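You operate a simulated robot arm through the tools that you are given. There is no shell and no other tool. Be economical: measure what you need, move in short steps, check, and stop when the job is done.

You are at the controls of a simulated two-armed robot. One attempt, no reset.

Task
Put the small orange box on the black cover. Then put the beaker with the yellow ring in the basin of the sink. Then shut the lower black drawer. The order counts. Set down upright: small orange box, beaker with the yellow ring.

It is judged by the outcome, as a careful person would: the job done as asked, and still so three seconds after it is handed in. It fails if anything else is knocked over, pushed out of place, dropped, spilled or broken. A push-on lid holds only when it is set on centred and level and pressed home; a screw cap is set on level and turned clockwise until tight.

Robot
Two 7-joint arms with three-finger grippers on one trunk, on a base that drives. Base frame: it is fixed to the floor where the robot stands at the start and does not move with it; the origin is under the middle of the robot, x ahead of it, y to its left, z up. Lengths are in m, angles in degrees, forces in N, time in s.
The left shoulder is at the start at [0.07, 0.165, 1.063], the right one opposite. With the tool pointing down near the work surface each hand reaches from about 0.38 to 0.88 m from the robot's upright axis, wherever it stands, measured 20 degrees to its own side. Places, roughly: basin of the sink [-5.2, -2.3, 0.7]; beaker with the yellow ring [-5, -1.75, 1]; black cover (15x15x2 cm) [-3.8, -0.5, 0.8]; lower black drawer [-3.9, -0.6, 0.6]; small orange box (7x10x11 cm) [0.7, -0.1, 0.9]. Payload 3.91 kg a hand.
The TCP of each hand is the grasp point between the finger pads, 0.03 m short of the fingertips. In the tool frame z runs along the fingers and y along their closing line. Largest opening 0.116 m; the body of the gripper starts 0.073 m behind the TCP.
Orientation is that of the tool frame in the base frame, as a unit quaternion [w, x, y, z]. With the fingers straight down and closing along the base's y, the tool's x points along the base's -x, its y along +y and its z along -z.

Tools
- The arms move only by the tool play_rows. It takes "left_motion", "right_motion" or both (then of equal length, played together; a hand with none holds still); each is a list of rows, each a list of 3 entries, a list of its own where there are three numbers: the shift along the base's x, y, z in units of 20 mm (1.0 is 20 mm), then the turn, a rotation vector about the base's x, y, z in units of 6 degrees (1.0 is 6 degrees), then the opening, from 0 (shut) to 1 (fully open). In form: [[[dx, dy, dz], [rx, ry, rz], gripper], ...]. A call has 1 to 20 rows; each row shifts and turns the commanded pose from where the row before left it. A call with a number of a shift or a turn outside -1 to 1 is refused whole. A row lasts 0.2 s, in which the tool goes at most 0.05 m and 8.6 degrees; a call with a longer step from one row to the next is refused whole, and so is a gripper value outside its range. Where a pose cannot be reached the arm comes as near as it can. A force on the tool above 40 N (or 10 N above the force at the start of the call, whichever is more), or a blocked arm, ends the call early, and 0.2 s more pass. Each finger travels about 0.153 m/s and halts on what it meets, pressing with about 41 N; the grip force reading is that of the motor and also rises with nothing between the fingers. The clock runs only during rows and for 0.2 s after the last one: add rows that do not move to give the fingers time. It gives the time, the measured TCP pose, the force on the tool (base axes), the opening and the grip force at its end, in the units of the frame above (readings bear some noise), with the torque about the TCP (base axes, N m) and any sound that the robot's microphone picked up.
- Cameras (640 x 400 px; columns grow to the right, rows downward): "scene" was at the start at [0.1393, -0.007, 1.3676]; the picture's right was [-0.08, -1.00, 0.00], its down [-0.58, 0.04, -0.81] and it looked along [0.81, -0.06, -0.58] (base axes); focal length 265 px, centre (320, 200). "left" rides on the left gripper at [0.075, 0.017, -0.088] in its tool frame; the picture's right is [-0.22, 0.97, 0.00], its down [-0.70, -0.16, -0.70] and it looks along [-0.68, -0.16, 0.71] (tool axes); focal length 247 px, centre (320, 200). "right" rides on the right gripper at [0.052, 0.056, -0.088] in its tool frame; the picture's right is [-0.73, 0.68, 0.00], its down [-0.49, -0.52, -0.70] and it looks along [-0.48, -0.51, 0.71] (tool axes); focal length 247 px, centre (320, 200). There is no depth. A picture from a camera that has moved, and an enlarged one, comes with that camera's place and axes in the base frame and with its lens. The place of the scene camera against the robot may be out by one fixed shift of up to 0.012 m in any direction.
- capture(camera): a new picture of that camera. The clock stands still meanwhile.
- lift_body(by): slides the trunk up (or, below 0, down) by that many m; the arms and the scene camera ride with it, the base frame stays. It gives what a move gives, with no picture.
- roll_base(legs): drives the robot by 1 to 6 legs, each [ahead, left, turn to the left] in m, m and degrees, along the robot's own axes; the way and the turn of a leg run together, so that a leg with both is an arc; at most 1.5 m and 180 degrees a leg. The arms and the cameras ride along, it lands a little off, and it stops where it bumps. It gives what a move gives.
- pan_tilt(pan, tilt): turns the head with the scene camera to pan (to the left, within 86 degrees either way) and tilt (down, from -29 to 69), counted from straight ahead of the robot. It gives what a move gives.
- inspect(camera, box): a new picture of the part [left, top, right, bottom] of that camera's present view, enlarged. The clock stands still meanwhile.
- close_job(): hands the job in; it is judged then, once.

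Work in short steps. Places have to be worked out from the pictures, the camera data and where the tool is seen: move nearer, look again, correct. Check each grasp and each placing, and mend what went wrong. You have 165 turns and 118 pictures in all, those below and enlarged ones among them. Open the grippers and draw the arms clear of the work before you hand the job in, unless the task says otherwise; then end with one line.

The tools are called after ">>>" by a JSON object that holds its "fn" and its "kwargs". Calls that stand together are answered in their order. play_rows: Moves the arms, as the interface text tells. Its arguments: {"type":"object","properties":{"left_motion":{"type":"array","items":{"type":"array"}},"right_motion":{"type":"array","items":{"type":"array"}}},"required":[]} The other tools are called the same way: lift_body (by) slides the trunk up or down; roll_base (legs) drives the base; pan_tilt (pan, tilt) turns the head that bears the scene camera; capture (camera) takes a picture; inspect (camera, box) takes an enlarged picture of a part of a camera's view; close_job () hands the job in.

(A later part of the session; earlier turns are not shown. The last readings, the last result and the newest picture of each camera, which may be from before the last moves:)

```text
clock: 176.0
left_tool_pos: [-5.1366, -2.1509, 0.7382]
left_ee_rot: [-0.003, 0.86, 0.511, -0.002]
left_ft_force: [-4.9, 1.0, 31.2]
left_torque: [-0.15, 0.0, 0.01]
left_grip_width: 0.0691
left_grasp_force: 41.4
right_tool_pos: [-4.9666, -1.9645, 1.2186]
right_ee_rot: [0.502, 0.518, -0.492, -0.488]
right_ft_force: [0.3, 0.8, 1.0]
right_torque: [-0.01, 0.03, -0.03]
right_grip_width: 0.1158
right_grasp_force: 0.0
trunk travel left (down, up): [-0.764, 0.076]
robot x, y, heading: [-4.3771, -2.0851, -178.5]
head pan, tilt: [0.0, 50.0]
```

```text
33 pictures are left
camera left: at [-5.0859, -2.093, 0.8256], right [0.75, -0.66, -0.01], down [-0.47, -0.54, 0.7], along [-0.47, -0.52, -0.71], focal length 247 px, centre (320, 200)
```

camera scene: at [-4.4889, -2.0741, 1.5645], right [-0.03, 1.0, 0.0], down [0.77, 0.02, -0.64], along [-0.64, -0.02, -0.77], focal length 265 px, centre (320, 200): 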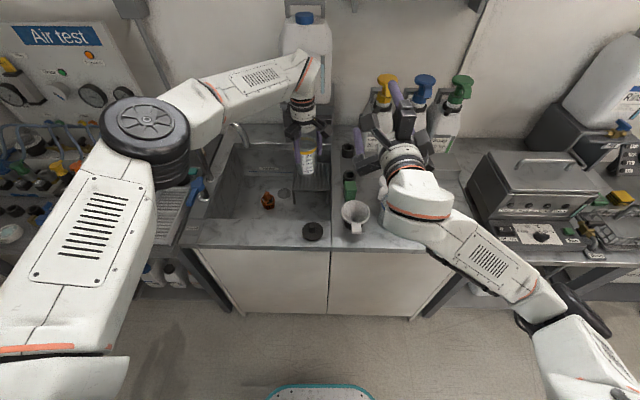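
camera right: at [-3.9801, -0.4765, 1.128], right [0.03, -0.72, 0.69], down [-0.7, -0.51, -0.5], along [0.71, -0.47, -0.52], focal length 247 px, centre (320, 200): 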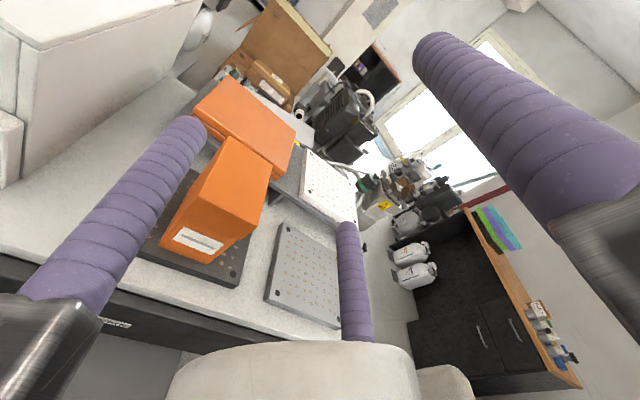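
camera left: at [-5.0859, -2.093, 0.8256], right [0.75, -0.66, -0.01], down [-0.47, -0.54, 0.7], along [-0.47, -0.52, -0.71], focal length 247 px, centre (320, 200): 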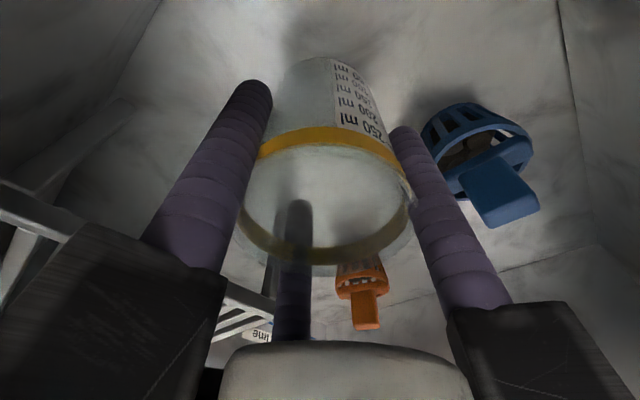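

The beaker is on the basin floor. I relieve the pressure and open the fingers modestly.

>>> {"fn": "lift_body", "kwargs": {"by": 0.005}}

>>> {"fn": "play_rows", "kwargs": {"left_motion": [[[0, 0, 0], [0, 0, 0], 0.58], [[0, 0, 0], [0, 0, 0], 0.65], [[0, 0, 0], [0, 0, 0], 0.72], [[0, 0, 0], [0, 0, 0], 0.76]]}}

>>> {"fn": "capture", "kwargs": {"camera": "left"}}

```text
clock: 176.6
left_tool_pos: [-5.1333, -2.1515, 0.7386]
left_ee_rot: [0.0, 0.859, 0.512, 0.001]
left_ft_force: [-2.9, -0.7, 9.1]
left_torque: [-0.16, 0.34, -0.07]
left_grip_width: 0.0691
left_grasp_force: 40.5
right_tool_pos: [-4.9694, -1.9629, 1.2217]
right_ee_rot: [0.502, 0.519, -0.491, -0.487]
right_ft_force: [0.1, 0.3, -0.8]
right_torque: [0.01, -0.03, -0.01]
right_grip_width: 0.1161
right_grasp_force: 0.1
trunk travel left (down, up): [-0.769, 0.071]
robot x, y, heading: [-4.3812, -2.0855, -178.6]
head pan, tilt: [0.0, 50.0]
```

```text
clock: 177.6
left_tool_pos: [-5.135, -2.1512, 0.7374]
left_ee_rot: [0.0, 0.859, 0.512, 0.001]
left_ft_force: [-0.4, 0.1, -0.3]
left_torque: [0.03, 0.03, 0.0]
left_grip_width: 0.0883
left_grasp_force: 0.0
right_tool_pos: [-4.9709, -1.9642, 1.2211]
right_ee_rot: [0.502, 0.519, -0.491, -0.487]
right_ft_force: [0.6, -0.1, 0.6]
right_torque: [0.03, 0.0, 0.02]
right_grip_width: 0.1159
right_grasp_force: 0.1
trunk travel left (down, up): [-0.769, 0.071]
robot x, y, heading: [-4.3812, -2.0856, -178.5]
head pan, tilt: [0.0, 50.0]
```

```text
32 pictures are left
camera left: at [-5.0866, -2.0931, 0.8264], right [0.75, -0.66, 0.0], down [-0.47, -0.54, 0.7], along [-0.46, -0.52, -0.72], focal length 247 px, centre (320, 200)
```

left: 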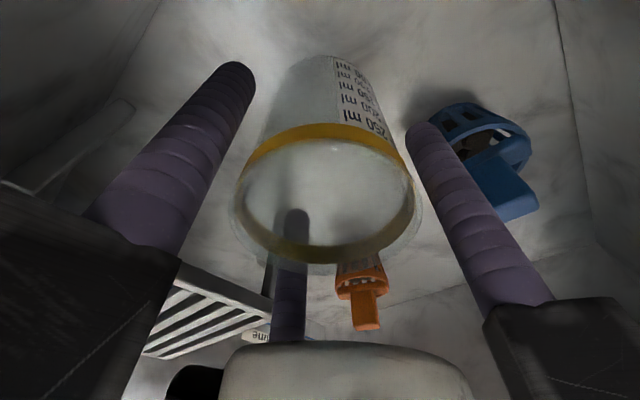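

Released and standing upright. I raise the hand straight up.

>>> {"fn": "lift_body", "kwargs": {"by": 0.065}}

>>> {"fn": "capture", "kwargs": {"camera": "left"}}

```text
clock: 178.6
left_tool_pos: [-5.1362, -2.1511, 0.8019]
left_ee_rot: [-0.001, 0.86, 0.511, 0.002]
left_ft_force: [-0.8, 0.3, 0.0]
left_torque: [0.0, -0.02, -0.01]
left_grip_width: 0.0884
left_grasp_force: 0.1
right_tool_pos: [-4.9699, -1.9646, 1.2871]
right_ee_rot: [0.501, 0.519, -0.493, -0.487]
right_ft_force: [0.5, -0.1, -0.7]
right_torque: [-0.02, -0.01, 0.0]
right_grip_width: 0.116
right_grasp_force: 0.0
trunk travel left (down, up): [-0.834, 0.006]
robot x, y, heading: [-4.3804, -2.0845, -178.5]
head pan, tilt: [0.0, 50.0]
```

```text
31 pictures are left
camera left: at [-5.0867, -2.0931, 0.8914], right [0.75, -0.66, 0.0], down [-0.47, -0.54, 0.7], along [-0.46, -0.52, -0.72], focal length 247 px, centre (320, 200)
```

left: 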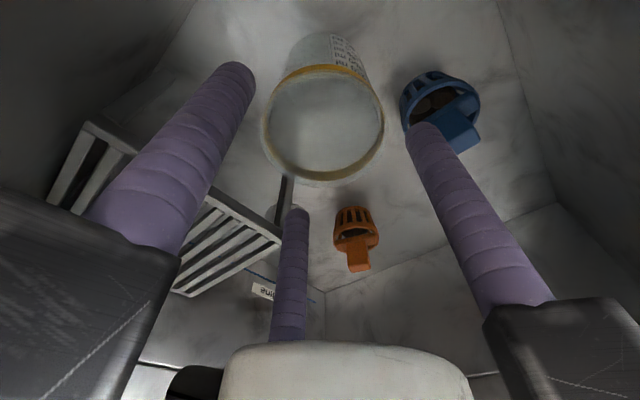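

The beaker stands free. I raise the arm well above the counter.

>>> {"fn": "play_rows", "kwargs": {"left_motion": [[[0, 0, 0.8], [0, 0, 0], 0.76], [[0, 0, 1], [0, 0, 0], 0.76], [[0, 0, 1], [0, 0, 0], 0.76], [[0, 0, 1], [0, 0, 0], 0.76], [[0, 0, 1], [0, 0, 0], 0.76], [[0, 0, 1], [0, 0, 0], 0.76], [[0, 0, 1], [0, 0, 0], 0.76], [[0, 0, 1], [0, 0, 0], 0.76], [[0, 0, 1], [0, 0, 0], 0.76], [[0, 0, 1], [0, 0, 0], 0.76], [[0, 0, 1], [0, 0, 0], 0.76], [[0, 0, 1], [0, 0, 0], 0.76], [[0, 0, 1], [0, 0, 0], 0.76], [[0, 0, 1], [0, 0, 0], 0.76], [[0, 0, 1], [0, 0, 0], 0.76], [[0.5, 0, 1], [0, 0, 0], 0.76], [[0.5, 0, 1], [0, 0, 0], 0.76], [[0.5, 0, 1], [0, 0, 0], 0.76], [[1, 0, 1], [0, 0, 0], 0.76], [[1, 0, 1], [0, 0, 0], 0.76]]}}

>>> {"fn": "capture", "kwargs": {"camera": "scene"}}

```text
clock: 182.8
left_tool_pos: [-5.1653, -2.1255, 1.1957]
left_ee_rot: [0.0, 0.86, 0.511, 0.003]
left_ft_force: [-0.7, -0.8, 0.0]
left_torque: [0.0, -0.01, -0.01]
left_grip_width: 0.0882
left_grasp_force: 0.1
left hand out of reach, approached as far as the arm can: row 1, 2, 3, 4, 5, 6, 7, 8, 9, 11, 14, 16, 17, 18, 19, 20
right_tool_pos: [-4.9695, -1.965, 1.2858]
right_ee_rot: [0.502, 0.519, -0.491, -0.487]
right_ft_force: [-0.3, -0.1, 0.0]
right_torque: [0.03, 0.02, 0.01]
right_grip_width: 0.1161
right_grasp_force: 0.0
trunk travel left (down, up): [-0.834, 0.006]
robot x, y, heading: [-4.3793, -2.0836, -178.6]
head pan, tilt: [0.0, 50.0]
```

```text
30 pictures are left
camera scene: at [-4.5048, -2.088, 1.5805], right [-0.03, 1.0, 0.0], down [0.77, 0.02, -0.64], along [-0.64, -0.02, -0.77], focal length 265 px, centre (320, 200)
```

scene: 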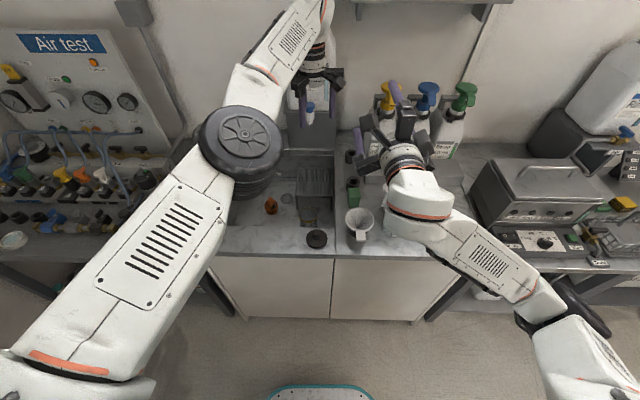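

The hand is above everything. I back the base off and check the beaker.

>>> {"fn": "roll_base", "kwargs": {"legs": [[-0.12, 0, 0]]}}

>>> {"fn": "play_rows", "kwargs": {"left_motion": [[[1, 0, 0], [0, 0, 0], 1], [[1, 0, 0], [0, 0, 0], 1], [[1, 0, 0], [0, 0, 0], 1], [[1, 0, 0], [0, 0, 0], 1], [[1, 0, 0], [0, 0, 0], 1], [[1, 0, 0], [0, 0, 0], 1], [[1, 0, 0], [0, 0, 0], 1], [[1, 0, 0], [0, 0, 0], 1], [[1, 0, 0], [0, 0, 0], 1], [[1, 0, 0], [0, 0, 0], 1]]}}

>>> {"fn": "inspect", "kwargs": {"camera": "scene", "box": [160, 60, 400, 210]}}

```text
clock: 184.0
left_tool_pos: [-5.0476, -2.1216, 1.1953]
left_ee_rot: [0.0, 0.859, 0.512, 0.003]
left_ft_force: [-0.3, -0.4, -0.1]
left_torque: [-0.04, -0.04, 0.04]
left_grip_width: 0.088
left_grasp_force: 0.0
right_tool_pos: [-4.8525, -1.9612, 1.2859]
right_ee_rot: [0.502, 0.518, -0.492, -0.487]
right_ft_force: [-0.3, 0.2, 0.5]
right_torque: [-0.02, -0.03, -0.03]
right_grip_width: 0.116
right_grasp_force: 0.0
trunk travel left (down, up): [-0.834, 0.006]
robot x, y, heading: [-4.2591, -2.0805, -178.5]
head pan, tilt: [0.0, 50.0]
```

```text
clock: 186.2
left_tool_pos: [-5.0289, -2.0791, 1.2212]
left_ee_rot: [0.001, 0.859, 0.511, 0.004]
left_ft_force: [0.2, -0.4, 0.7]
left_torque: [-0.01, 0.0, 0.0]
left_grip_width: 0.1162
left_grasp_force: 0.0
left hand out of reach, approached as far as the arm can: row 1, 2, 3, 4, 5, 6, 7, 8, 9, 10
right_tool_pos: [-4.8496, -1.9601, 1.2866]
right_ee_rot: [0.502, 0.519, -0.492, -0.487]
right_ft_force: [-0.7, 0.6, 0.5]
right_torque: [0.02, 0.01, 0.0]
right_grip_width: 0.116
right_grasp_force: 0.0
trunk travel left (down, up): [-0.834, 0.006]
robot x, y, heading: [-4.2627, -2.0817, -178.5]
head pan, tilt: [0.0, 50.0]
```

```text
2.67 times, centred on (280, 135) of scene
camera zoom: at [-4.3861, -2.0848, 1.5805], right [-0.03, 1.0, 0.0], down [0.77, 0.02, -0.64], along [-0.64, -0.02, -0.77], focal length 707 px, centre (427, 373)
```

zoom: 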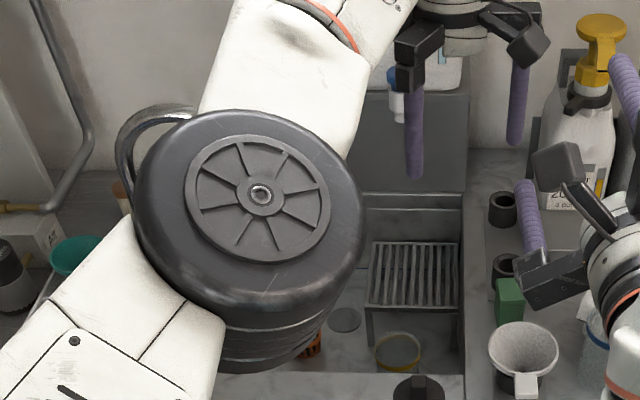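

The beaker stands upright in the basin. The left arm is in an awkward posture; I unwind it (reverse the 60° turn, shift left and back).

>>> {"fn": "play_rows", "kwargs": {"left_motion": [[[0, -0.5, 0], [0, 0, -0.8], 1], [[0, -0.5, 0], [0, 0, -0.8], 1], [[0, -0.5, 0], [0, 0, -0.8], 1], [[0, -0.5, 0], [0, 0, -0.8], 1], [[0, -0.5, 0], [0, 0, -0.8], 1], [[0, -0.5, 0], [0, 0, -0.8], 1], [[0, -0.5, 0], [0, 0, -0.8], 1], [[0, -0.5, 0], [0, 0, -0.8], 1], [[0, -0.5, 0], [0, 0, -0.8], 1], [[0, -0.5, 0], [0, 0, -0.8], 1]]}}

>>> {"fn": "capture", "kwargs": {"camera": "scene"}}

```text
clock: 188.4
left_tool_pos: [-5.0398, -2.1493, 1.2269]
left_ee_rot: [0.0, 0.984, 0.181, 0.0]
left_ft_force: [0.5, 0.2, 0.8]
left_torque: [-0.02, -0.01, -0.01]
left_grip_width: 0.116
left_grasp_force: 0.0
left hand out of reach, approached as far as the arm can: row 2, 3, 5, 6, 9, 10
right_tool_pos: [-4.8501, -1.9613, 1.2874]
right_ee_rot: [0.501, 0.519, -0.492, -0.487]
right_ft_force: [0.1, 0.3, 0.7]
right_torque: [0.0, 0.0, -0.02]
right_grip_width: 0.1162
right_grasp_force: 0.0
trunk travel left (down, up): [-0.834, 0.006]
robot x, y, heading: [-4.2593, -2.0829, -178.5]
head pan, tilt: [0.0, 50.0]
```

```text
28 pictures are left
camera scene: at [-4.3862, -2.0867, 1.5805], right [-0.03, 1.0, 0.0], down [0.77, 0.02, -0.64], along [-0.64, -0.02, -0.77], focal length 265 px, centre (320, 200)
```

scene: 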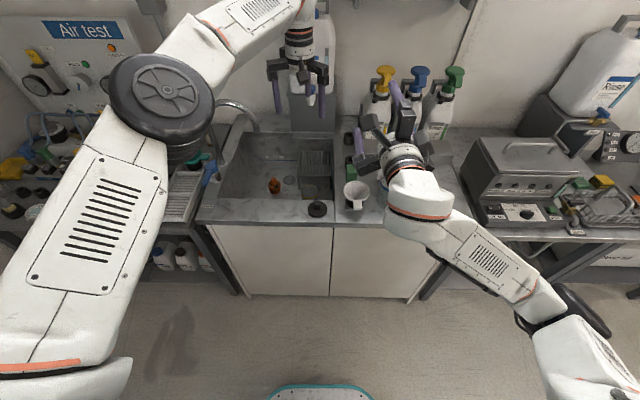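

Beaker done. Now the drawer: I back off, turn right, drive up the aisle and turn to face the cabinet, keeping hands high.

>>> {"fn": "roll_base", "kwargs": {"legs": [[-0.1, 0, 0], [0, 0, -90], [1.35, 0.32, 0]]}}

>>> {"fn": "pan_tilt", "kwargs": {"pan": -50, "tilt": 45}}

>>> {"fn": "capture", "kwargs": {"camera": "scene"}}

```text
clock: 200.0
left_tool_pos: [-4.58, 0.0469, 1.2261]
left_ee_rot: [0.0, 0.822, -0.57, 0.0]
left_ft_force: [0.5, 0.1, -0.2]
left_torque: [0.0, 0.03, 0.01]
left_grip_width: 0.116
left_grasp_force: 0.1
right_tool_pos: [-4.3946, -0.1426, 1.2869]
right_ee_rot: [-0.009, -0.016, 0.713, 0.701]
right_ft_force: [1.0, 0.3, 0.5]
right_torque: [-0.02, -0.01, -0.02]
right_grip_width: 0.1159
right_grasp_force: 0.0
trunk travel left (down, up): [-0.834, 0.006]
robot x, y, heading: [-4.5202, -0.7311, 90.9]
head pan, tilt: [0.0, 50.0]
```

```text
clock: 201.2
left_tool_pos: [-4.5807, 0.047, 1.227]
left_ee_rot: [0.0, 0.821, -0.57, 0.0]
left_ft_force: [-0.2, 0.3, -0.2]
left_torque: [-0.01, 0.01, -0.01]
left_grip_width: 0.1162
left_grasp_force: 0.0
right_tool_pos: [-4.3951, -0.144, 1.286]
right_ee_rot: [-0.008, -0.017, 0.715, 0.699]
right_ft_force: [0.5, -0.3, 0.5]
right_torque: [-0.02, -0.02, 0.02]
right_grip_width: 0.116
right_grasp_force: 0.0
trunk travel left (down, up): [-0.834, 0.006]
robot x, y, heading: [-4.5186, -0.7314, 91.3]
head pan, tilt: [-50.0, 45.0]
```

```text
27 pictures are left
camera scene: at [-4.4569, -0.6288, 1.5874], right [0.66, -0.75, 0.0], down [-0.53, -0.47, -0.71], along [0.53, 0.47, -0.71], focal length 265 px, centre (320, 200)
```

scene: 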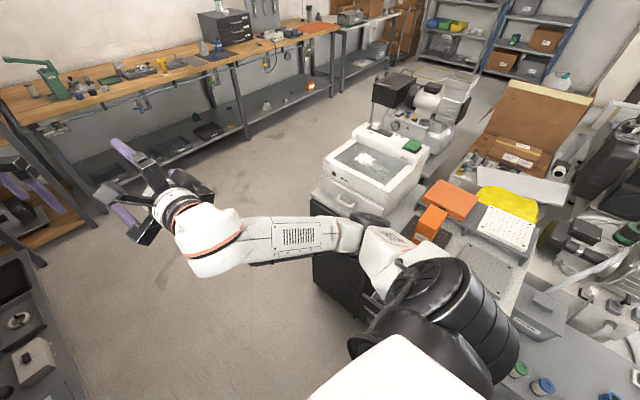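

The orange box still stands. I turn right 90° to face the cabinet.

>>> {"fn": "roll_base", "kwargs": {"legs": [[0, 0, -91]]}}

>>> {"fn": "pan_tilt", "kwargs": {"pan": 0, "tilt": 55}}

>>> {"fn": "capture", "kwargs": {"camera": "scene"}}

```text
clock: 205.4
left_tool_pos: [-3.7378, -0.6799, 1.2265]
left_ee_rot: [0.0, -0.171, 0.985, 0.0]
left_ft_force: [-0.3, -1.0, -0.6]
left_torque: [0.01, -0.03, 0.0]
left_grip_width: 0.116
left_grasp_force: 0.1
right_tool_pos: [-3.931, -0.8633, 1.2858]
right_ee_rot: [0.491, 0.497, 0.514, 0.497]
right_ft_force: [0.6, 0.2, -0.1]
right_torque: [0.01, 0.0, 0.01]
right_grip_width: 0.116
right_grasp_force: 0.0
trunk travel left (down, up): [-0.834, 0.006]
robot x, y, heading: [-4.5206, -0.7343, 0.5]
head pan, tilt: [-50.0, 45.0]
```

```text
clock: 206.6
left_tool_pos: [-3.7377, -0.6804, 1.2278]
left_ee_rot: [0.0, -0.171, 0.985, 0.0]
left_ft_force: [-0.7, -0.2, 0.2]
left_torque: [0.01, 0.02, 0.01]
left_grip_width: 0.1161
left_grasp_force: 0.1
right_tool_pos: [-3.9311, -0.864, 1.2864]
right_ee_rot: [0.492, 0.497, 0.515, 0.497]
right_ft_force: [-0.3, -0.1, -0.1]
right_torque: [0.02, 0.03, 0.01]
right_grip_width: 0.1159
right_grasp_force: 0.0
trunk travel left (down, up): [-0.834, 0.006]
robot x, y, heading: [-4.5192, -0.7309, 0.5]
head pan, tilt: [0.0, 55.0]
```

```text
26 pictures are left
camera scene: at [-4.3945, -0.7321, 1.574], right [0.01, -1.0, 0.0], down [-0.82, -0.01, -0.57], along [0.57, 0.0, -0.82], focal length 265 px, centre (320, 200)
```

scene: 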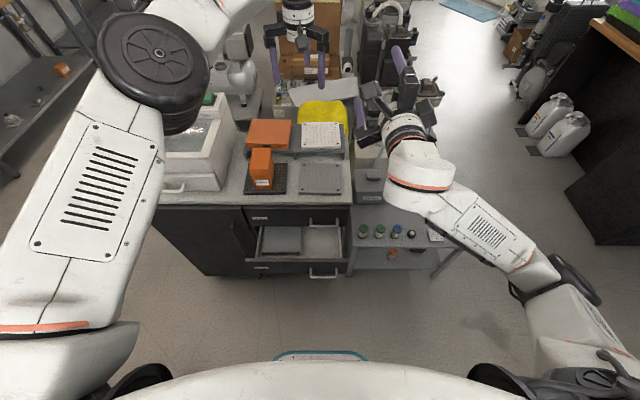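

>>> {"fn": "inspect", "kwargs": {"camera": "scene", "box": [200, 130, 380, 290]}}

```text
2.50 times, centred on (290, 210) of scene
camera zoom: at [-4.3945, -0.7321, 1.574], right [0.01, -1.0, 0.0], down [-0.82, -0.01, -0.57], along [0.57, 0.0, -0.82], focal length 663 px, centre (395, 175)
```

zoom: 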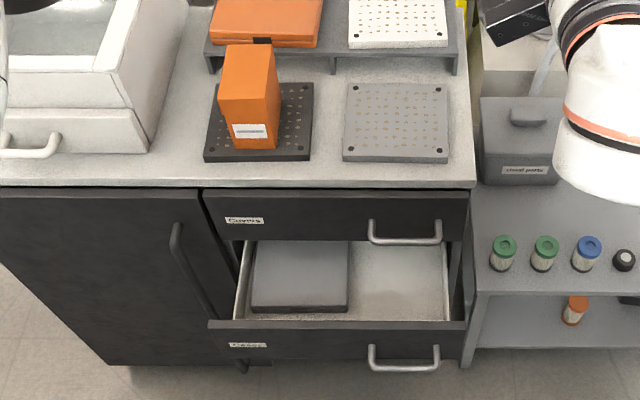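

Drawer front is at x≈−4.04, y −0.46…−0.84, z≈0.57–0.655; closing needs about 0.15 m. First I must pull the left hand back from over the cabinet so the trunk can be lowered.

>>> {"fn": "play_rows", "kwargs": {"left_motion": [[[-0.9, 0.5, -0.1], [0, 0, 0], 1], [[-0.9, 0.5, -0.1], [0, 0, 0], 1], [[-0.9, 0.5, -0.1], [0, 0, 0], 1], [[-0.9, 0.5, -0.1], [0, 0, 0], 1], [[-0.9, 0.5, -0.1], [0, 0, 0], 1], [[-0.9, 0.5, -0.1], [0, 0, 0], 1], [[-0.9, 0.5, -0.1], [0, 0, 0], 1], [[-0.9, 0.5, 0], [0, 0, 0], 1], [[-0.9, 0.5, 0], [0, 0, 0], 1], [[-0.9, 0.5, 0], [0, 0, 0], 1], [[-0.9, 0.5, 0], [0, 0, 0], 1], [[-0.9, 0.5, 0], [0, 0, 0], 1], [[-0.9, 0.5, 0], [0, 0, 0], 1], [[-0.9, 0.5, 0], [0, 0, 0], 1], [[-0.9, 0.5, 0], [0, 0, 0], 1]]}}

```text
clock: 209.8
left_tool_pos: [-4.0096, -0.5286, 1.2138]
left_ee_rot: [-0.001, -0.172, 0.985, -0.002]
left_ft_force: [-0.3, -0.2, -0.1]
left_torque: [0.01, 0.0, 0.04]
left_grip_width: 0.1159
left_grasp_force: 0.1
right_tool_pos: [-3.9316, -0.8635, 1.2876]
right_ee_rot: [0.492, 0.497, 0.514, 0.498]
right_ft_force: [-0.3, 0.3, -0.6]
right_torque: [0.0, 0.02, -0.01]
right_grip_width: 0.116
right_grasp_force: 0.1
trunk travel left (down, up): [-0.834, 0.006]
robot x, y, heading: [-4.5195, -0.7327, 0.3]
head pan, tilt: [0.0, 55.0]
```

Left hand retracted. For the push I need the hand close to the body, so I test the right hand pitched ~40° nose-down, fingers closed, pulled back; the left hand tucks in more too.

>>> {"fn": "play_rows", "kwargs": {"left_motion": [[[-0.8, 0.4, 0], [0, 0, 0], 1], [[-0.8, 0.4, 0], [0, 0, 0], 1], [[-0.8, 0.4, 0], [0, 0, 0], 1], [[-0.8, 0.4, 0], [0, 0, 0], 1], [[-0.8, 0.4, 0], [0, 0, 0], 1], [[-0.8, 0.4, 0], [0, 0, 0], 1], [[0, 0, 0], [0, 0, 0], 1], [[0, 0, 0], [0, 0, 0], 1], [[0, 0, 0], [0, 0, 0], 1], [[0, 0, 0], [0, 0, 0], 1]], "right_motion": [[[-0.5, 0, 0], [0, 1, 0], 0], [[-0.5, 0, 0], [0, 1, 0], 0], [[-0.5, 0, 0], [0, 1, 0], 0], [[-0.5, 0, 0], [0, 1, 0], 0], [[-0.5, 0, 0], [0, 1, 0], 0], [[-0.5, 0, 0], [0, 1, 0], 0], [[-0.5, 0, 0], [0, 1, 0], 0], [[-0.6, 0, 0], [0, 0, 0], 0], [[-0.6, 0, 0], [0, 0, 0], 0], [[-0.6, 0, 0], [0, 0, 0], 0]]}}

```text
clock: 212.0
left_tool_pos: [-4.104, -0.4816, 1.2142]
left_ee_rot: [0.0, -0.173, 0.985, -0.001]
left_ft_force: [-0.4, 0.3, 0.5]
left_torque: [-0.03, 0.02, 0.02]
left_grip_width: 0.1162
left_grasp_force: 0.0
right_tool_pos: [-3.9469, -0.7979, 1.2144]
right_ee_rot: [0.351, 0.595, 0.646, 0.326]
right_ft_force: [0.8, 0.4, 0.7]
right_torque: [0.0, 0.02, 0.02]
right_grip_width: 0.0088
right_grasp_force: 41.5
right hand out of reach, approached as far as the arm can: row 3, 4, 5, 6, 7, 9, 10
trunk travel left (down, up): [-0.834, 0.006]
robot x, y, heading: [-4.5182, -0.7348, 0.5]
head pan, tilt: [0.0, 55.0]
```

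The right hand can't come closer. I try the left hand instead: pitch it forward ~48°, fingers closed, staying near the body.

>>> {"fn": "play_rows", "kwargs": {"left_motion": [[[0, -0.6, 0], [0, -1, 0], 0], [[0, -0.6, 0], [0, -1, 0], 0], [[0, -0.6, 0], [0, -1, 0], 0], [[0, -0.6, 0], [0, -1, 0], 0], [[0, -0.6, 0], [0, -1, 0], 0], [[0, -0.6, 0], [0, -1, 0], 0], [[0, -0.6, 0], [0, -1, 0], 0], [[0, -0.6, 0], [0, -1, 0], 0], [[0, -0.6, 0], [0, 0, 0], 0]]}}

>>> {"fn": "capture", "kwargs": {"camera": "scene"}}

```text
clock: 214.0
left_tool_pos: [-4.0257, -0.6144, 1.2491]
left_ee_rot: [0.401, -0.157, 0.9, -0.071]
left_ft_force: [0.0, 1.4, 0.1]
left_torque: [0.01, -0.01, -0.02]
left_grip_width: 0.0089
left_grasp_force: 40.6
left hand out of reach, approached as far as the arm can: row 4, 5, 6, 7, 8
right_tool_pos: [-3.9472, -0.7993, 1.2147]
right_ee_rot: [0.351, 0.595, 0.645, 0.327]
right_ft_force: [0.0, -0.6, -0.6]
right_torque: [0.01, -0.01, -0.02]
right_grip_width: 0.0088
right_grasp_force: 41.0
trunk travel left (down, up): [-0.834, 0.006]
robot x, y, heading: [-4.5208, -0.7326, 0.4]
head pan, tilt: [0.0, 55.0]
```

```text
24 pictures are left
camera scene: at [-4.3948, -0.7326, 1.574], right [0.01, -1.0, 0.0], down [-0.82, -0.01, -0.57], along [0.57, 0.01, -0.82], focal length 265 px, centre (320, 200)
```

scene: 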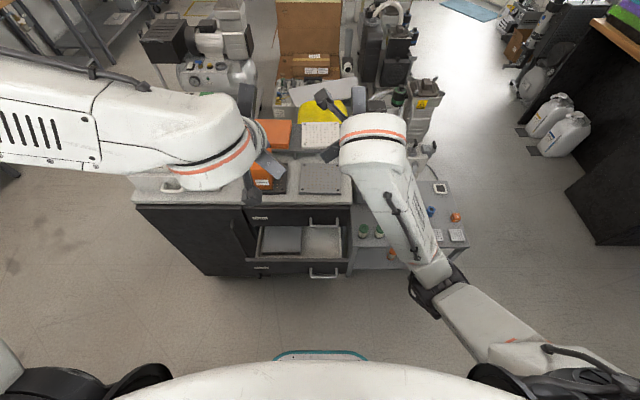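

The left hand at 42° nose-down works and will come closer when lowered relative to the shoulder. I back up 8 cm and lower it in front of the drawer, pulling back a little.

>>> {"fn": "roll_base", "kwargs": {"legs": [[-0.08, 0, 0]]}}

>>> {"fn": "play_rows", "kwargs": {"left_motion": [[[-0.3, 0, -0.9], [0, 0, 0], 0], [[-0.3, 0, -0.9], [0, 0, 0], 0], [[-0.3, 0, -0.9], [0, 0, 0], 0], [[-0.3, 0, -0.9], [0, 0, 0], 0], [[-0.3, 0, -0.9], [0, 0, 0], 0], [[-0.3, 0, -0.9], [0, 0, 0], 0], [[-0.2, 0, -0.9], [0, 0, 0], 0], [[0, 0, -0.9], [0, 0, 0], 0], [[0, 0, -0.9], [0, 0, 0], 0], [[0, 0, -0.9], [0, 0, 0], 0]], "right_motion": [[[0, 0, 0.5], [0, 0, 0], 0], [[0, 0, 0.5], [0, 0, 0], 0], [[0, 0, 0.5], [0, 0, 0], 0], [[0, 0, 0.5], [0, 0, 0], 0], [[0, 0, 0.5], [0, 0, 0], 0], [[0, 0, 0.5], [0, 0, 0], 0], [[0, 0, 0.5], [0, 0, 0], 0], [[0, 0, 0.5], [0, 0, 0], 0], [[0, 0, 0.5], [0, 0, 0], 0], [[0, 0, 0.5], [0, 0, 0], 0]]}}

>>> {"fn": "capture", "kwargs": {"camera": "scene"}}

```text
clock: 215.1
left_tool_pos: [-4.1035, -0.6147, 1.2465]
left_ee_rot: [0.4, -0.157, 0.9, -0.07]
left_ft_force: [-0.2, -0.7, 0.4]
left_torque: [-0.01, -0.01, -0.01]
left_grip_width: 0.0088
left_grasp_force: 41.1
right_tool_pos: [-4.0233, -0.7994, 1.2136]
right_ee_rot: [0.351, 0.595, 0.646, 0.326]
right_ft_force: [-0.4, 0.3, 0.3]
right_torque: [0.04, 0.03, 0.03]
right_grip_width: 0.0089
right_grasp_force: 41.0
trunk travel left (down, up): [-0.834, 0.006]
robot x, y, heading: [-4.5957, -0.7336, 0.5]
head pan, tilt: [0.0, 55.0]
```

```text
clock: 217.3
left_tool_pos: [-4.1015, -0.636, 1.0759]
left_ee_rot: [0.401, -0.157, 0.9, -0.071]
left_ft_force: [-0.4, -0.4, -0.1]
left_torque: [0.0, -0.01, -0.01]
left_grip_width: 0.0088
left_grasp_force: 40.7
left hand out of reach, approached as far as the arm can: row 1, 2, 3, 4, 5, 6, 7
right_tool_pos: [-4.0254, -0.7932, 1.2263]
right_ee_rot: [0.355, 0.592, 0.645, 0.328]
right_ft_force: [-0.6, 0.4, -0.6]
right_torque: [-0.02, 0.02, 0.03]
right_grip_width: 0.0092
right_grasp_force: 40.8
right hand out of reach, approached as far as the arm can: row 1, 2, 3, 4, 5, 6, 7, 8, 9, 10
trunk travel left (down, up): [-0.834, 0.006]
robot x, y, heading: [-4.5981, -0.731, 0.5]
head pan, tilt: [0.0, 55.0]
```

```text
23 pictures are left
camera scene: at [-4.4734, -0.7332, 1.5739], right [0.01, -1.0, 0.0], down [-0.82, -0.01, -0.57], along [0.57, 0.01, -0.82], focal length 265 px, centre (320, 200)
```

scene: 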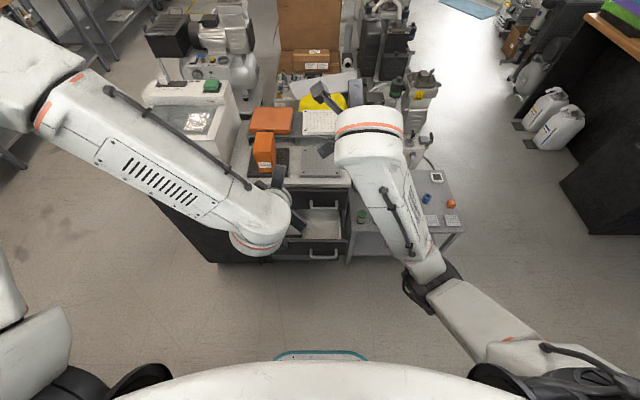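

Lowering works. I continue the left arm down with a slight pull back.

>>> {"fn": "play_rows", "kwargs": {"left_motion": [[[-0.1, 0.1, -0.9], [0, 0, 0], 0], [[-0.1, 0.1, -0.9], [0, 0, 0], 0], [[-0.1, 0.1, -0.9], [0, 0, 0], 0], [[-0.1, 0.1, -0.9], [0, 0, 0], 0], [[-0.1, 0.1, -0.9], [0, 0, 0], 0], [[-0.1, 0.1, -0.9], [0, 0, 0], 0], [[0, 0, -0.9], [0, 0, 0], 0], [[0, 0, -0.9], [0, 0, 0], 0], [[0, 0, -0.9], [0, 0, 0], 0], [[0, 0, -0.9], [0, 0, 0], 0]]}}

>>> {"fn": "capture", "kwargs": {"camera": "scene"}}

```text
clock: 219.5
left_tool_pos: [-4.1129, -0.6241, 0.8952]
left_ee_rot: [0.401, -0.158, 0.9, -0.07]
left_ft_force: [-0.2, 0.1, 0.2]
left_torque: [-0.01, -0.01, -0.02]
left_grip_width: 0.0092
left_grasp_force: 41.1
right_tool_pos: [-4.0239, -0.793, 1.2265]
right_ee_rot: [0.355, 0.593, 0.643, 0.328]
right_ft_force: [-0.8, -0.1, -0.2]
right_torque: [-0.01, 0.05, 0.0]
right_grip_width: 0.009
right_grasp_force: 41.5
trunk travel left (down, up): [-0.834, 0.006]
robot x, y, heading: [-4.5971, -0.7331, 0.5]
head pan, tilt: [0.0, 55.0]
```

```text
22 pictures are left
camera scene: at [-4.4737, -0.7327, 1.574], right [0.01, -1.0, 0.0], down [-0.82, -0.01, -0.57], along [0.57, 0.01, -0.82], focal length 265 px, centre (320, 200)
```

scene: 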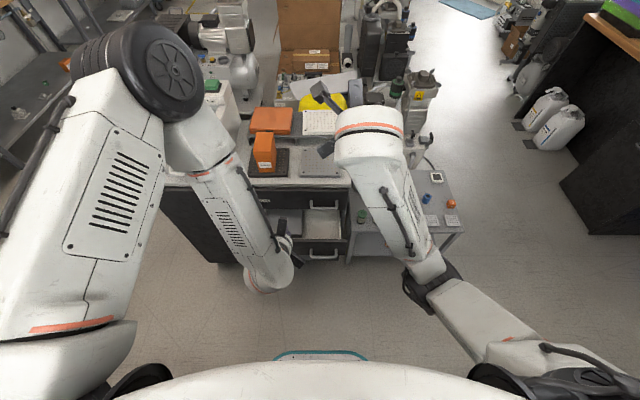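

Good. Further down, with 2 cm more pull-back.

>>> {"fn": "play_rows", "kwargs": {"left_motion": [[[-0.2, 0, -0.8], [0, 0, 0], 0], [[-0.2, 0, -0.8], [0, 0, 0], 0], [[-0.2, 0, -0.8], [0, 0, 0], 0], [[-0.2, 0, -0.8], [0, 0, 0], 0], [[-0.2, 0, -0.8], [0, 0, 0], 0], [[0, 0, -0.8], [0, 0, 0], 0], [[0, 0, -0.8], [0, 0, 0], 0], [[0, 0, -0.8], [0, 0, 0], 0], [[0, 0, -0.8], [0, 0, 0], 0]]}}

>>> {"fn": "inspect", "kwargs": {"camera": "scene", "box": [160, 120, 400, 300]}}

>>> {"fn": "capture", "kwargs": {"camera": "left"}}

```text
clock: 221.5
left_tool_pos: [-4.1348, -0.6222, 0.752]
left_ee_rot: [0.401, -0.158, 0.9, -0.07]
left_ft_force: [1.0, 0.3, -0.5]
left_torque: [-0.04, 0.03, -0.01]
left_grip_width: 0.0088
left_grasp_force: 40.6
right_tool_pos: [-4.0248, -0.7915, 1.2275]
right_ee_rot: [0.356, 0.592, 0.645, 0.328]
right_ft_force: [0.2, 0.3, 0.6]
right_torque: [-0.01, -0.05, -0.02]
right_grip_width: 0.0092
right_grasp_force: 41.0
trunk travel left (down, up): [-0.834, 0.006]
robot x, y, heading: [-4.5994, -0.7321, 0.5]
head pan, tilt: [0.0, 55.0]
```

```text
2.22 times, centred on (280, 210) of scene
camera zoom: at [-4.474, -0.7324, 1.574], right [0.01, -1.0, 0.0], down [-0.82, -0.01, -0.57], along [0.57, 0.0, -0.82], focal length 589 px, centre (409, 178)
```

zoom: 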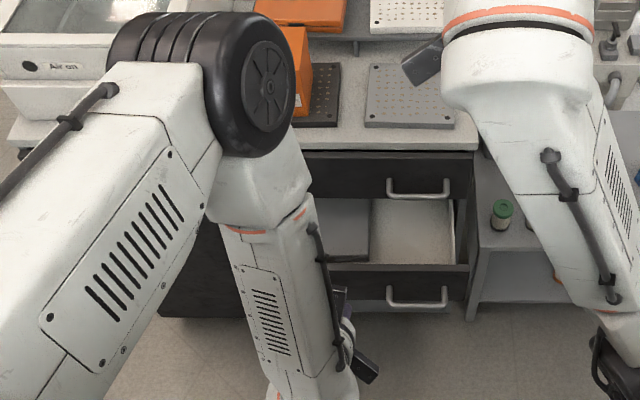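

```text
20 pictures are left
camera left: at [-4.2521, -0.6324, 0.7542], right [-0.08, 0.99, -0.09], down [-0.05, 0.09, 1.0], along [1.0, 0.08, 0.04], focal length 247 px, centre (320, 200)
```

left: 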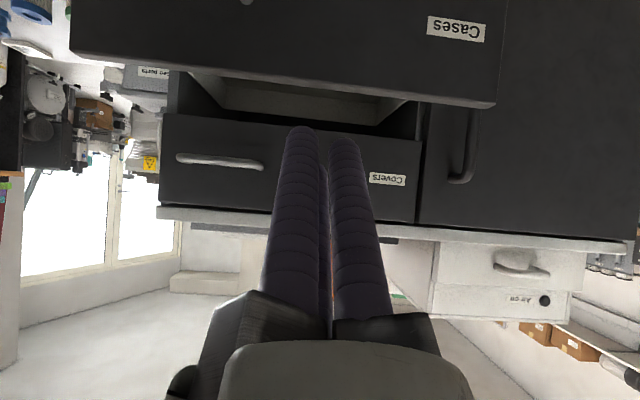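

The left camera (upside-down) confirms: lower drawer "Cases" is open, its front centre z≈0.62, top 0.668. I lower the hand to that height, still in front of it.

>>> {"fn": "play_rows", "kwargs": {"left_motion": [[[-0.1, 0, -0.8], [0, 0, 0], 0], [[-0.1, 0, -0.8], [0, 0, 0], 0], [[0, 0, -0.8], [0, 0, 0], 0], [[0, 0, -0.8], [0, 0, 0], 0], [[0, 0, -0.8], [0, 0, 0], 0], [[0, 0, -0.8], [0, 0, 0], 0], [[0, 0, -0.8], [0, 0, 0], 0]]}}

>>> {"fn": "capture", "kwargs": {"camera": "left"}}

```text
clock: 223.1
left_tool_pos: [-4.1369, -0.6231, 0.6397]
left_ee_rot: [0.401, -0.158, 0.9, -0.071]
left_ft_force: [0.5, -0.2, 0.0]
left_torque: [0.03, 0.01, -0.01]
left_grip_width: 0.009
left_grasp_force: 40.8
right_tool_pos: [-4.0253, -0.7924, 1.2272]
right_ee_rot: [0.356, 0.592, 0.644, 0.328]
right_ft_force: [0.2, -0.3, 0.1]
right_torque: [-0.02, 0.02, 0.05]
right_grip_width: 0.009
right_grasp_force: 41.3
trunk travel left (down, up): [-0.834, 0.006]
robot x, y, heading: [-4.5964, -0.7315, 0.4]
head pan, tilt: [0.0, 55.0]
```

```text
19 pictures are left
camera left: at [-4.2562, -0.6322, 0.642], right [-0.08, 0.99, -0.09], down [-0.05, 0.09, 1.0], along [1.0, 0.08, 0.04], focal length 247 px, centre (320, 200)
```

left: 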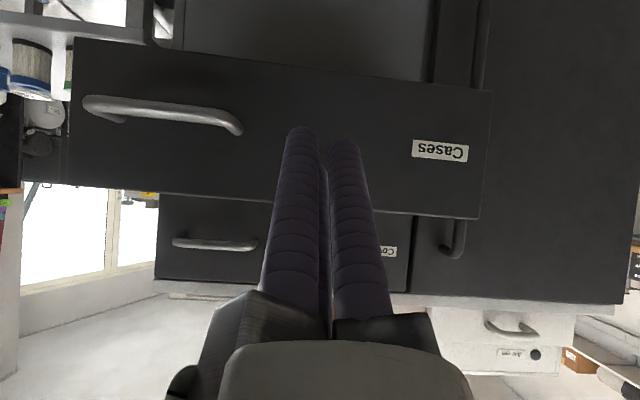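

Tips are mid-face and near the drawer's centre. I push in +x in moderate steps.

>>> {"fn": "play_rows", "kwargs": {"left_motion": [[[0.6, 0, 0], [0, 0, 0], 0], [[0.6, 0, 0], [0, 0, 0], 0], [[0.6, 0, 0], [0, 0, 0], 0], [[0.6, 0, 0], [0, 0, 0], 0], [[0.6, 0, 0], [0, 0, 0], 0], [[0.6, 0, 0], [0, 0, 0], 0], [[0.6, 0, 0], [0, 0, 0], 0], [[0.6, 0, 0], [0, 0, 0], 0], [[0.6, 0, 0], [0, 0, 0], 0], [[0.6, 0, 0], [0, 0, 0], 0]]}}

>>> {"fn": "capture", "kwargs": {"camera": "left"}}

```text
clock: 225.3
left_tool_pos: [-4.016, -0.6233, 0.6407]
left_ee_rot: [0.401, -0.157, 0.9, -0.07]
left_ft_force: [0.8, -0.3, 0.2]
left_torque: [0.02, 0.02, 0.01]
left_grip_width: 0.0089
left_grasp_force: 41.0
right_tool_pos: [-4.0258, -0.7919, 1.227]
right_ee_rot: [0.356, 0.592, 0.645, 0.328]
right_ft_force: [0.0, 0.1, -0.1]
right_torque: [-0.01, 0.0, 0.01]
right_grip_width: 0.0089
right_grasp_force: 40.8
trunk travel left (down, up): [-0.834, 0.006]
robot x, y, heading: [-4.5978, -0.7327, 0.4]
head pan, tilt: [0.0, 55.0]
```

```text
18 pictures are left
camera left: at [-4.1351, -0.6329, 0.6421], right [-0.08, 0.99, -0.09], down [-0.05, 0.09, 1.0], along [1.0, 0.08, 0.04], focal length 247 px, centre (320, 200)
```

left: 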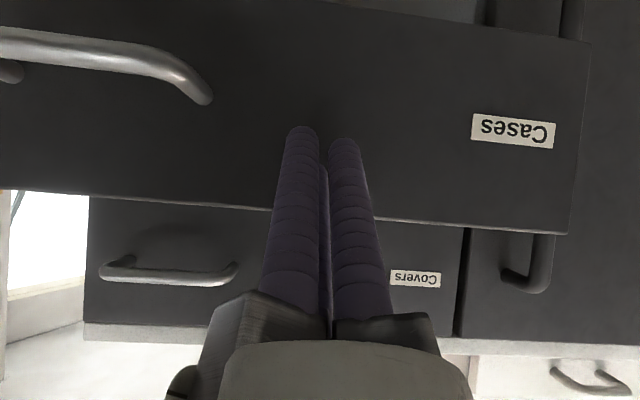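

The tips are about at the face. I continue pushing toward flush.

>>> {"fn": "play_rows", "kwargs": {"left_motion": [[[0.5, 0, 0], [0, 0, 0], 0], [[0.5, 0, 0], [0, 0, 0], 0], [[0.5, 0, 0], [0, 0, 0], 0], [[0.5, 0, 0], [0, 0, 0], 0], [[0.5, 0, 0], [0, 0, 0], 0], [[0.5, 0, 0], [0, 0, 0], 0]]}}

>>> {"fn": "capture", "kwargs": {"camera": "left"}}

>>> {"fn": "inspect", "kwargs": {"camera": "scene", "box": [200, 120, 400, 270]}}

```text
clock: 226.7
left_tool_pos: [-3.9558, -0.6238, 0.6399]
left_ee_rot: [0.401, -0.157, 0.9, -0.07]
left_ft_force: [0.1, -0.3, -0.4]
left_torque: [0.02, 0.01, -0.01]
left_grip_width: 0.009
left_grasp_force: 41.3
right_tool_pos: [-4.024, -0.7905, 1.226]
right_ee_rot: [0.355, 0.593, 0.644, 0.328]
right_ft_force: [0.0, 0.3, 0.3]
right_torque: [-0.02, 0.04, 0.01]
right_grip_width: 0.0089
right_grasp_force: 41.8
trunk travel left (down, up): [-0.834, 0.006]
robot x, y, heading: [-4.6007, -0.7334, 0.2]
head pan, tilt: [0.0, 55.0]
```

```text
17 pictures are left
camera left: at [-4.0755, -0.6326, 0.6422], right [-0.08, 0.99, -0.09], down [-0.05, 0.09, 1.0], along [1.0, 0.08, 0.04], focal length 247 px, centre (320, 200)
```

left: 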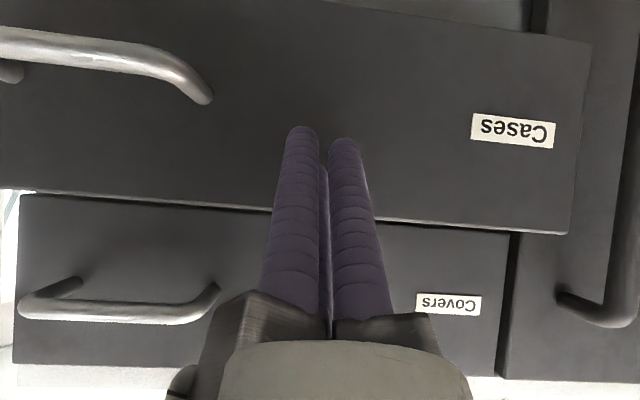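

```text
2.67 times, centred on (300, 195) of scene
camera zoom: at [-4.474, -0.7324, 1.5739], right [0.01, -1.0, 0.0], down [-0.82, -0.01, -0.57], along [0.57, 0.0, -0.82], focal length 707 px, centre (373, 213)
```

zoom: 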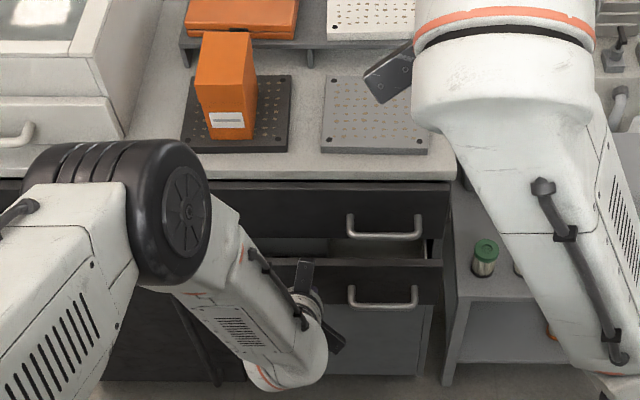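

The drawer moves with the hand; about 4 cm remain. I push slowly on.

>>> {"fn": "play_rows", "kwargs": {"left_motion": [[[0.4, 0, 0], [0, 0, 0], 0], [[0.4, 0, 0], [0, 0, 0], 0], [[0.4, 0, 0], [0, 0, 0], 0], [[0.3, 0, 0], [0, 0, 0], 0]]}}

>>> {"fn": "capture", "kwargs": {"camera": "left"}}

```text
clock: 227.7
left_tool_pos: [-3.9276, -0.6235, 0.6393]
left_ee_rot: [0.401, -0.157, 0.9, -0.07]
left_ft_force: [0.6, 0.8, -0.7]
left_torque: [0.03, 0.0, 0.0]
left_grip_width: 0.009
left_grasp_force: 41.1
right_tool_pos: [-4.0247, -0.7923, 1.2268]
right_ee_rot: [0.357, 0.592, 0.644, 0.328]
right_ft_force: [0.0, 0.5, 0.2]
right_torque: [0.0, -0.02, -0.03]
right_grip_width: 0.0089
right_grasp_force: 40.8
trunk travel left (down, up): [-0.834, 0.006]
robot x, y, heading: [-4.5995, -0.7278, 0.3]
head pan, tilt: [0.0, 55.0]
```

```text
15 pictures are left
camera left: at [-4.0458, -0.6329, 0.6419], right [-0.08, 0.99, -0.09], down [-0.05, 0.09, 1.0], along [1.0, 0.08, 0.04], focal length 247 px, centre (320, 200)
```

left: 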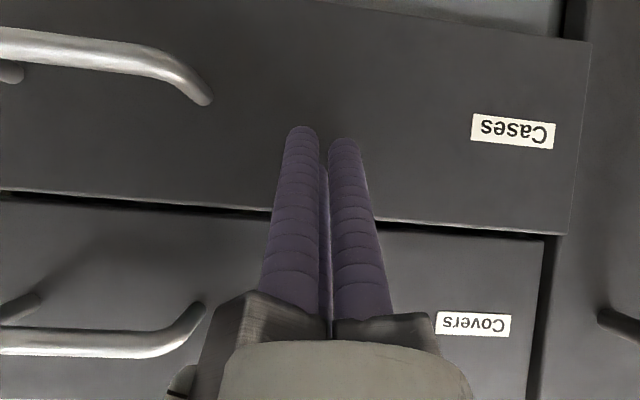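

About 2 cm remain. Final slow push with force check.

>>> {"fn": "play_rows", "kwargs": {"left_motion": [[[0.3, 0, 0], [0, 0, 0], 0], [[0.25, 0, 0], [0, 0, 0], 0], [[0.25, 0, 0], [0, 0, 0], 0], [[0.2, 0, 0], [0, 0, 0], 0]]}}

>>> {"fn": "capture", "kwargs": {"camera": "left"}}

```text
clock: 228.7
left_tool_pos: [-3.9124, -0.6229, 0.6397]
left_ee_rot: [0.399, -0.157, 0.901, -0.07]
left_ft_force: [-22.9, 1.4, 5.5]
left_torque: [-0.07, -0.06, -0.02]
left_grip_width: 0.0088
left_grasp_force: 40.6
right_tool_pos: [-4.0276, -0.7916, 1.2291]
right_ee_rot: [0.357, 0.592, 0.644, 0.329]
right_ft_force: [0.0, 0.1, 0.3]
right_torque: [0.0, -0.02, 0.02]
right_grip_width: 0.0091
right_grasp_force: 40.9
trunk travel left (down, up): [-0.834, 0.006]
robot x, y, heading: [-4.596, -0.7356, 0.5]
head pan, tilt: [0.0, 55.0]
```

```text
14 pictures are left
camera left: at [-4.0307, -0.6327, 0.6421], right [-0.08, 0.99, -0.09], down [-0.04, 0.09, 1.0], along [1.0, 0.08, 0.03], focal length 247 px, centre (320, 200)
```

left: 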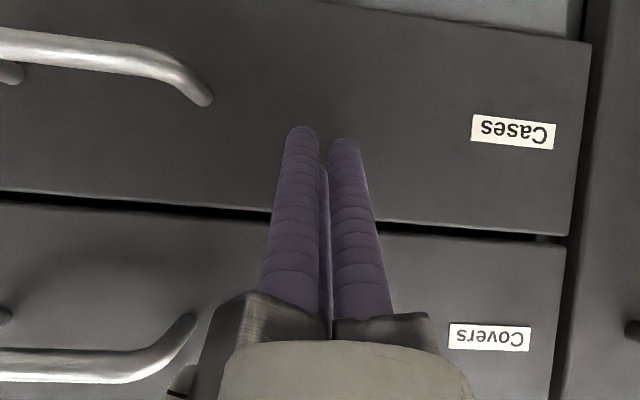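

Force rises to 23 N and both drawer fronts appear flush. One more small press to confirm it's at its stop.

>>> {"fn": "play_rows", "kwargs": {"left_motion": [[[0.12, 0, 0], [0, 0, 0], 0], [[0.1, 0, 0], [0, 0, 0], 0]]}}

```text
clock: 229.2
left_tool_pos: [-3.9114, -0.6242, 0.6367]
left_ee_rot: [0.397, -0.158, 0.902, -0.069]
left_ft_force: [-2.6, -0.7, -0.4]
left_torque: [0.0, -0.3, 0.04]
left_grip_width: 0.009
left_grasp_force: 41.5
right_tool_pos: [-4.0277, -0.7913, 1.2279]
right_ee_rot: [0.357, 0.591, 0.645, 0.329]
right_ft_force: [0.6, 0.2, 0.7]
right_torque: [-0.01, 0.03, 0.0]
right_grip_width: 0.0089
right_grasp_force: 40.9
trunk travel left (down, up): [-0.834, 0.006]
robot x, y, heading: [-4.5969, -0.7353, 0.6]
head pan, tilt: [0.0, 55.0]
stopped in row 2 (left hand): the force on the tool passed its limit at 42 N (the readings are from after the stop); the commanded pose is now the measured one
```

At its stop. I withdraw the hand straight back and inspect.

>>> {"fn": "play_rows", "kwargs": {"left_motion": [[[-0.6, 0, 0], [0, 0, 0], 0], [[-0.8, 0, 0], [0, 0, 0], 0], [[-0.8, 0, 0], [0, 0, 0], 0], [[-0.8, 0, 0], [0, 0, 0], 0], [[-0.8, 0, 0], [0, 0, 0], 0], [[-0.8, 0, 0], [0, 0, 0], 0], [[-0.8, 0, 0], [0, 0, 0], 0], [[-0.8, 0, 0], [0, 0, 0], 0], [[-0.8, 0, 0], [0, 0, 0], 0], [[-0.8, 0, 0], [0, 0, 0], 0]]}}

>>> {"fn": "capture", "kwargs": {"camera": "left"}}

>>> {"fn": "capture", "kwargs": {"camera": "scene"}}

```text
clock: 231.4
left_tool_pos: [-4.0673, -0.6237, 0.6365]
left_ee_rot: [0.398, -0.157, 0.901, -0.069]
left_ft_force: [-0.1, -0.6, 0.0]
left_torque: [0.01, 0.0, 0.0]
left_grip_width: 0.0094
left_grasp_force: 40.9
right_tool_pos: [-4.0261, -0.7927, 1.2284]
right_ee_rot: [0.357, 0.592, 0.644, 0.329]
right_ft_force: [-0.3, 0.5, 0.4]
right_torque: [-0.02, 0.03, 0.03]
right_grip_width: 0.0089
right_grasp_force: 41.3
trunk travel left (down, up): [-0.834, 0.006]
robot x, y, heading: [-4.6002, -0.7307, 0.5]
head pan, tilt: [0.0, 55.0]
```

```text
13 pictures are left
camera left: at [-4.1847, -0.6326, 0.6396], right [-0.08, 0.99, -0.09], down [-0.04, 0.09, 1.0], along [1.0, 0.08, 0.03], focal length 247 px, centre (320, 200)
```

left: 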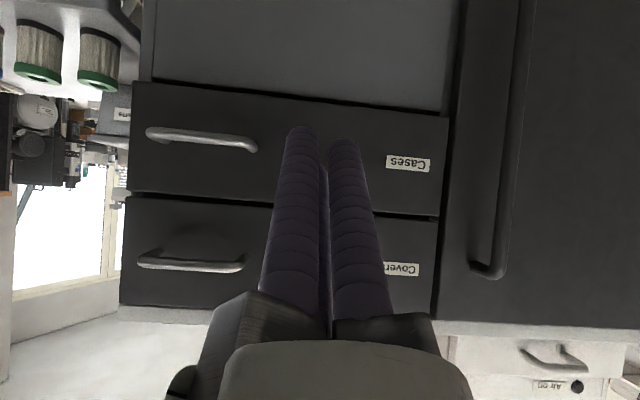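

```text
12 pictures are left
camera scene: at [-4.4753, -0.7325, 1.574], right [0.01, -1.0, 0.0], down [-0.82, -0.01, -0.57], along [0.57, 0.01, -0.82], focal length 265 px, centre (320, 200)
```

scene: 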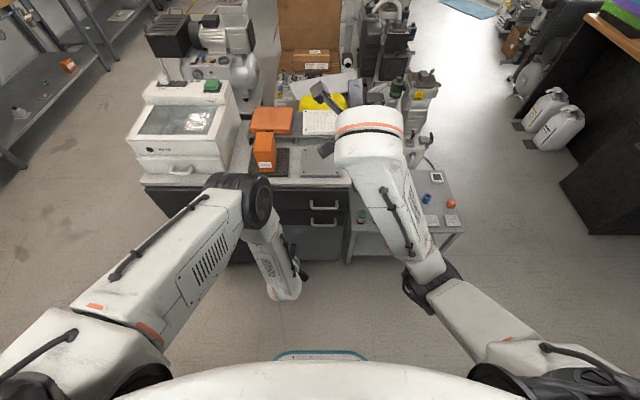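

Both drawers are shut and flush. I raise the left hand, open both grippers, and move clear.

>>> {"fn": "play_rows", "kwargs": {"left_motion": [[[-0.3, 0, 0.4], [0, 0, 0], 0.2], [[-0.3, 0, 0.8], [0, 0, 0], 0.5], [[-0.3, 0, 0.9], [0, 0, 0], 1], [[-0.2, 0, 0.9], [0, 0, 0], 1], [[0, 0, 0.9], [0, 0, 0], 1], [[0, 0, 0.9], [0, 0, 0], 1], [[0, 0, 0.9], [0, 0, 0], 1], [[0, 0, 0.9], [0, 0, 0], 1], [[0, 0, 0.9], [0, 0, 0], 1], [[0, 0, 0.9], [0, 0, 0], 1], [[0, 0, 0.9], [0, 0, 0], 1], [[0, 0, 0.9], [0, 0, 0], 1], [[0, 0, 0.9], [0, 0, 0], 1], [[0, 0, 0.9], [0, 0, 0], 1]], "right_motion": [[[0, 0, 0], [0, 0, 0], 0.2], [[0, 0, 0], [0, 0, 0], 0.5], [[0, 0, 0], [0, 0, 0], 1], [[0, 0, 0], [0, 0, 0], 1], [[0, 0, 0], [0, 0, 0], 1], [[0, 0, 0], [0, 0, 0], 1], [[0, 0, 0], [0, 0, 0], 1], [[0, 0, 0], [0, 0, 0], 1], [[0, 0, 0], [0, 0, 0], 1], [[0, 0, 0], [0, 0, 0], 1], [[0, 0, 0], [0, 0, 0], 1], [[0, 0, 0], [0, 0, 0], 1], [[0, 0, 0], [0, 0, 0], 1], [[0, 0, 0], [0, 0, 0], 1]]}}

>>> {"fn": "roll_base", "kwargs": {"legs": [[0, 0.5, 0]]}}

>>> {"fn": "pan_tilt", "kwargs": {"pan": -40, "tilt": 45}}

>>> {"fn": "capture", "kwargs": {"camera": "scene"}}

```text
clock: 234.4
left_tool_pos: [-4.088, -0.6246, 0.8784]
left_ee_rot: [0.397, -0.157, 0.901, -0.07]
left_ft_force: [0.5, 0.0, -0.6]
left_torque: [0.0, -0.01, -0.02]
left_grip_width: 0.1159
left_grasp_force: 0.2
right_tool_pos: [-4.0256, -0.7918, 1.2265]
right_ee_rot: [0.356, 0.592, 0.644, 0.329]
right_ft_force: [-0.2, 1.3, -0.2]
right_torque: [0.03, 0.02, 0.02]
right_grip_width: 0.116
right_grasp_force: 0.1
trunk travel left (down, up): [-0.834, 0.006]
robot x, y, heading: [-4.6006, -0.7336, 0.2]
head pan, tilt: [0.0, 55.0]
```

```text
clock: 237.3
left_tool_pos: [-4.0941, -0.1281, 0.8773]
left_ee_rot: [0.396, -0.16, 0.902, -0.068]
left_ft_force: [-0.1, 0.0, -0.8]
left_torque: [0.0, 0.02, 0.01]
left_grip_width: 0.1161
left_grasp_force: 0.0
right_tool_pos: [-4.0298, -0.296, 1.2275]
right_ee_rot: [0.355, 0.591, 0.645, 0.33]
right_ft_force: [-1.4, 0.8, 0.0]
right_torque: [0.01, 0.01, -0.01]
right_grip_width: 0.1162
right_grasp_force: 0.2
trunk travel left (down, up): [-0.834, 0.006]
robot x, y, heading: [-4.6043, -0.2406, 0.7]
head pan, tilt: [0.0, 55.0]
```

```text
clock: 238.4
left_tool_pos: [-4.0935, -0.1273, 0.8778]
left_ee_rot: [0.397, -0.159, 0.901, -0.069]
left_ft_force: [-0.2, 0.4, 0.6]
left_torque: [0.02, 0.0, -0.06]
left_grip_width: 0.1159
left_grasp_force: 0.0
right_tool_pos: [-4.0301, -0.2966, 1.2266]
right_ee_rot: [0.356, 0.591, 0.645, 0.329]
right_ft_force: [0.9, 0.6, -0.4]
right_torque: [0.0, -0.03, -0.01]
right_grip_width: 0.1158
right_grasp_force: 0.1
trunk travel left (down, up): [-0.834, 0.006]
robot x, y, heading: [-4.6035, -0.2395, 0.6]
head pan, tilt: [-40.0, 45.0]
```

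```text
11 pictures are left
camera scene: at [-4.4895, -0.2906, 1.5874], right [-0.63, -0.77, 0.0], down [-0.55, 0.45, -0.71], along [0.55, -0.45, -0.71], focal length 265 px, centre (320, 200)
```

scene: 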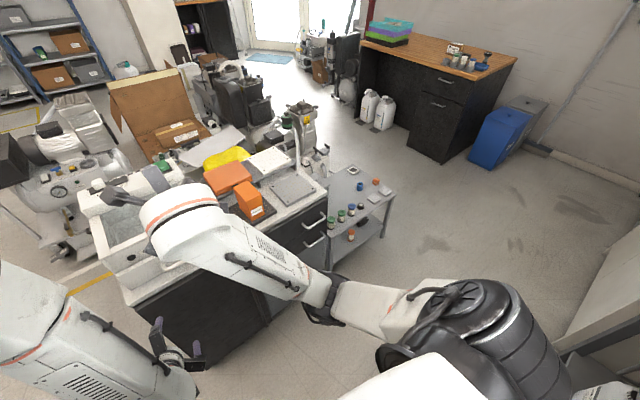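

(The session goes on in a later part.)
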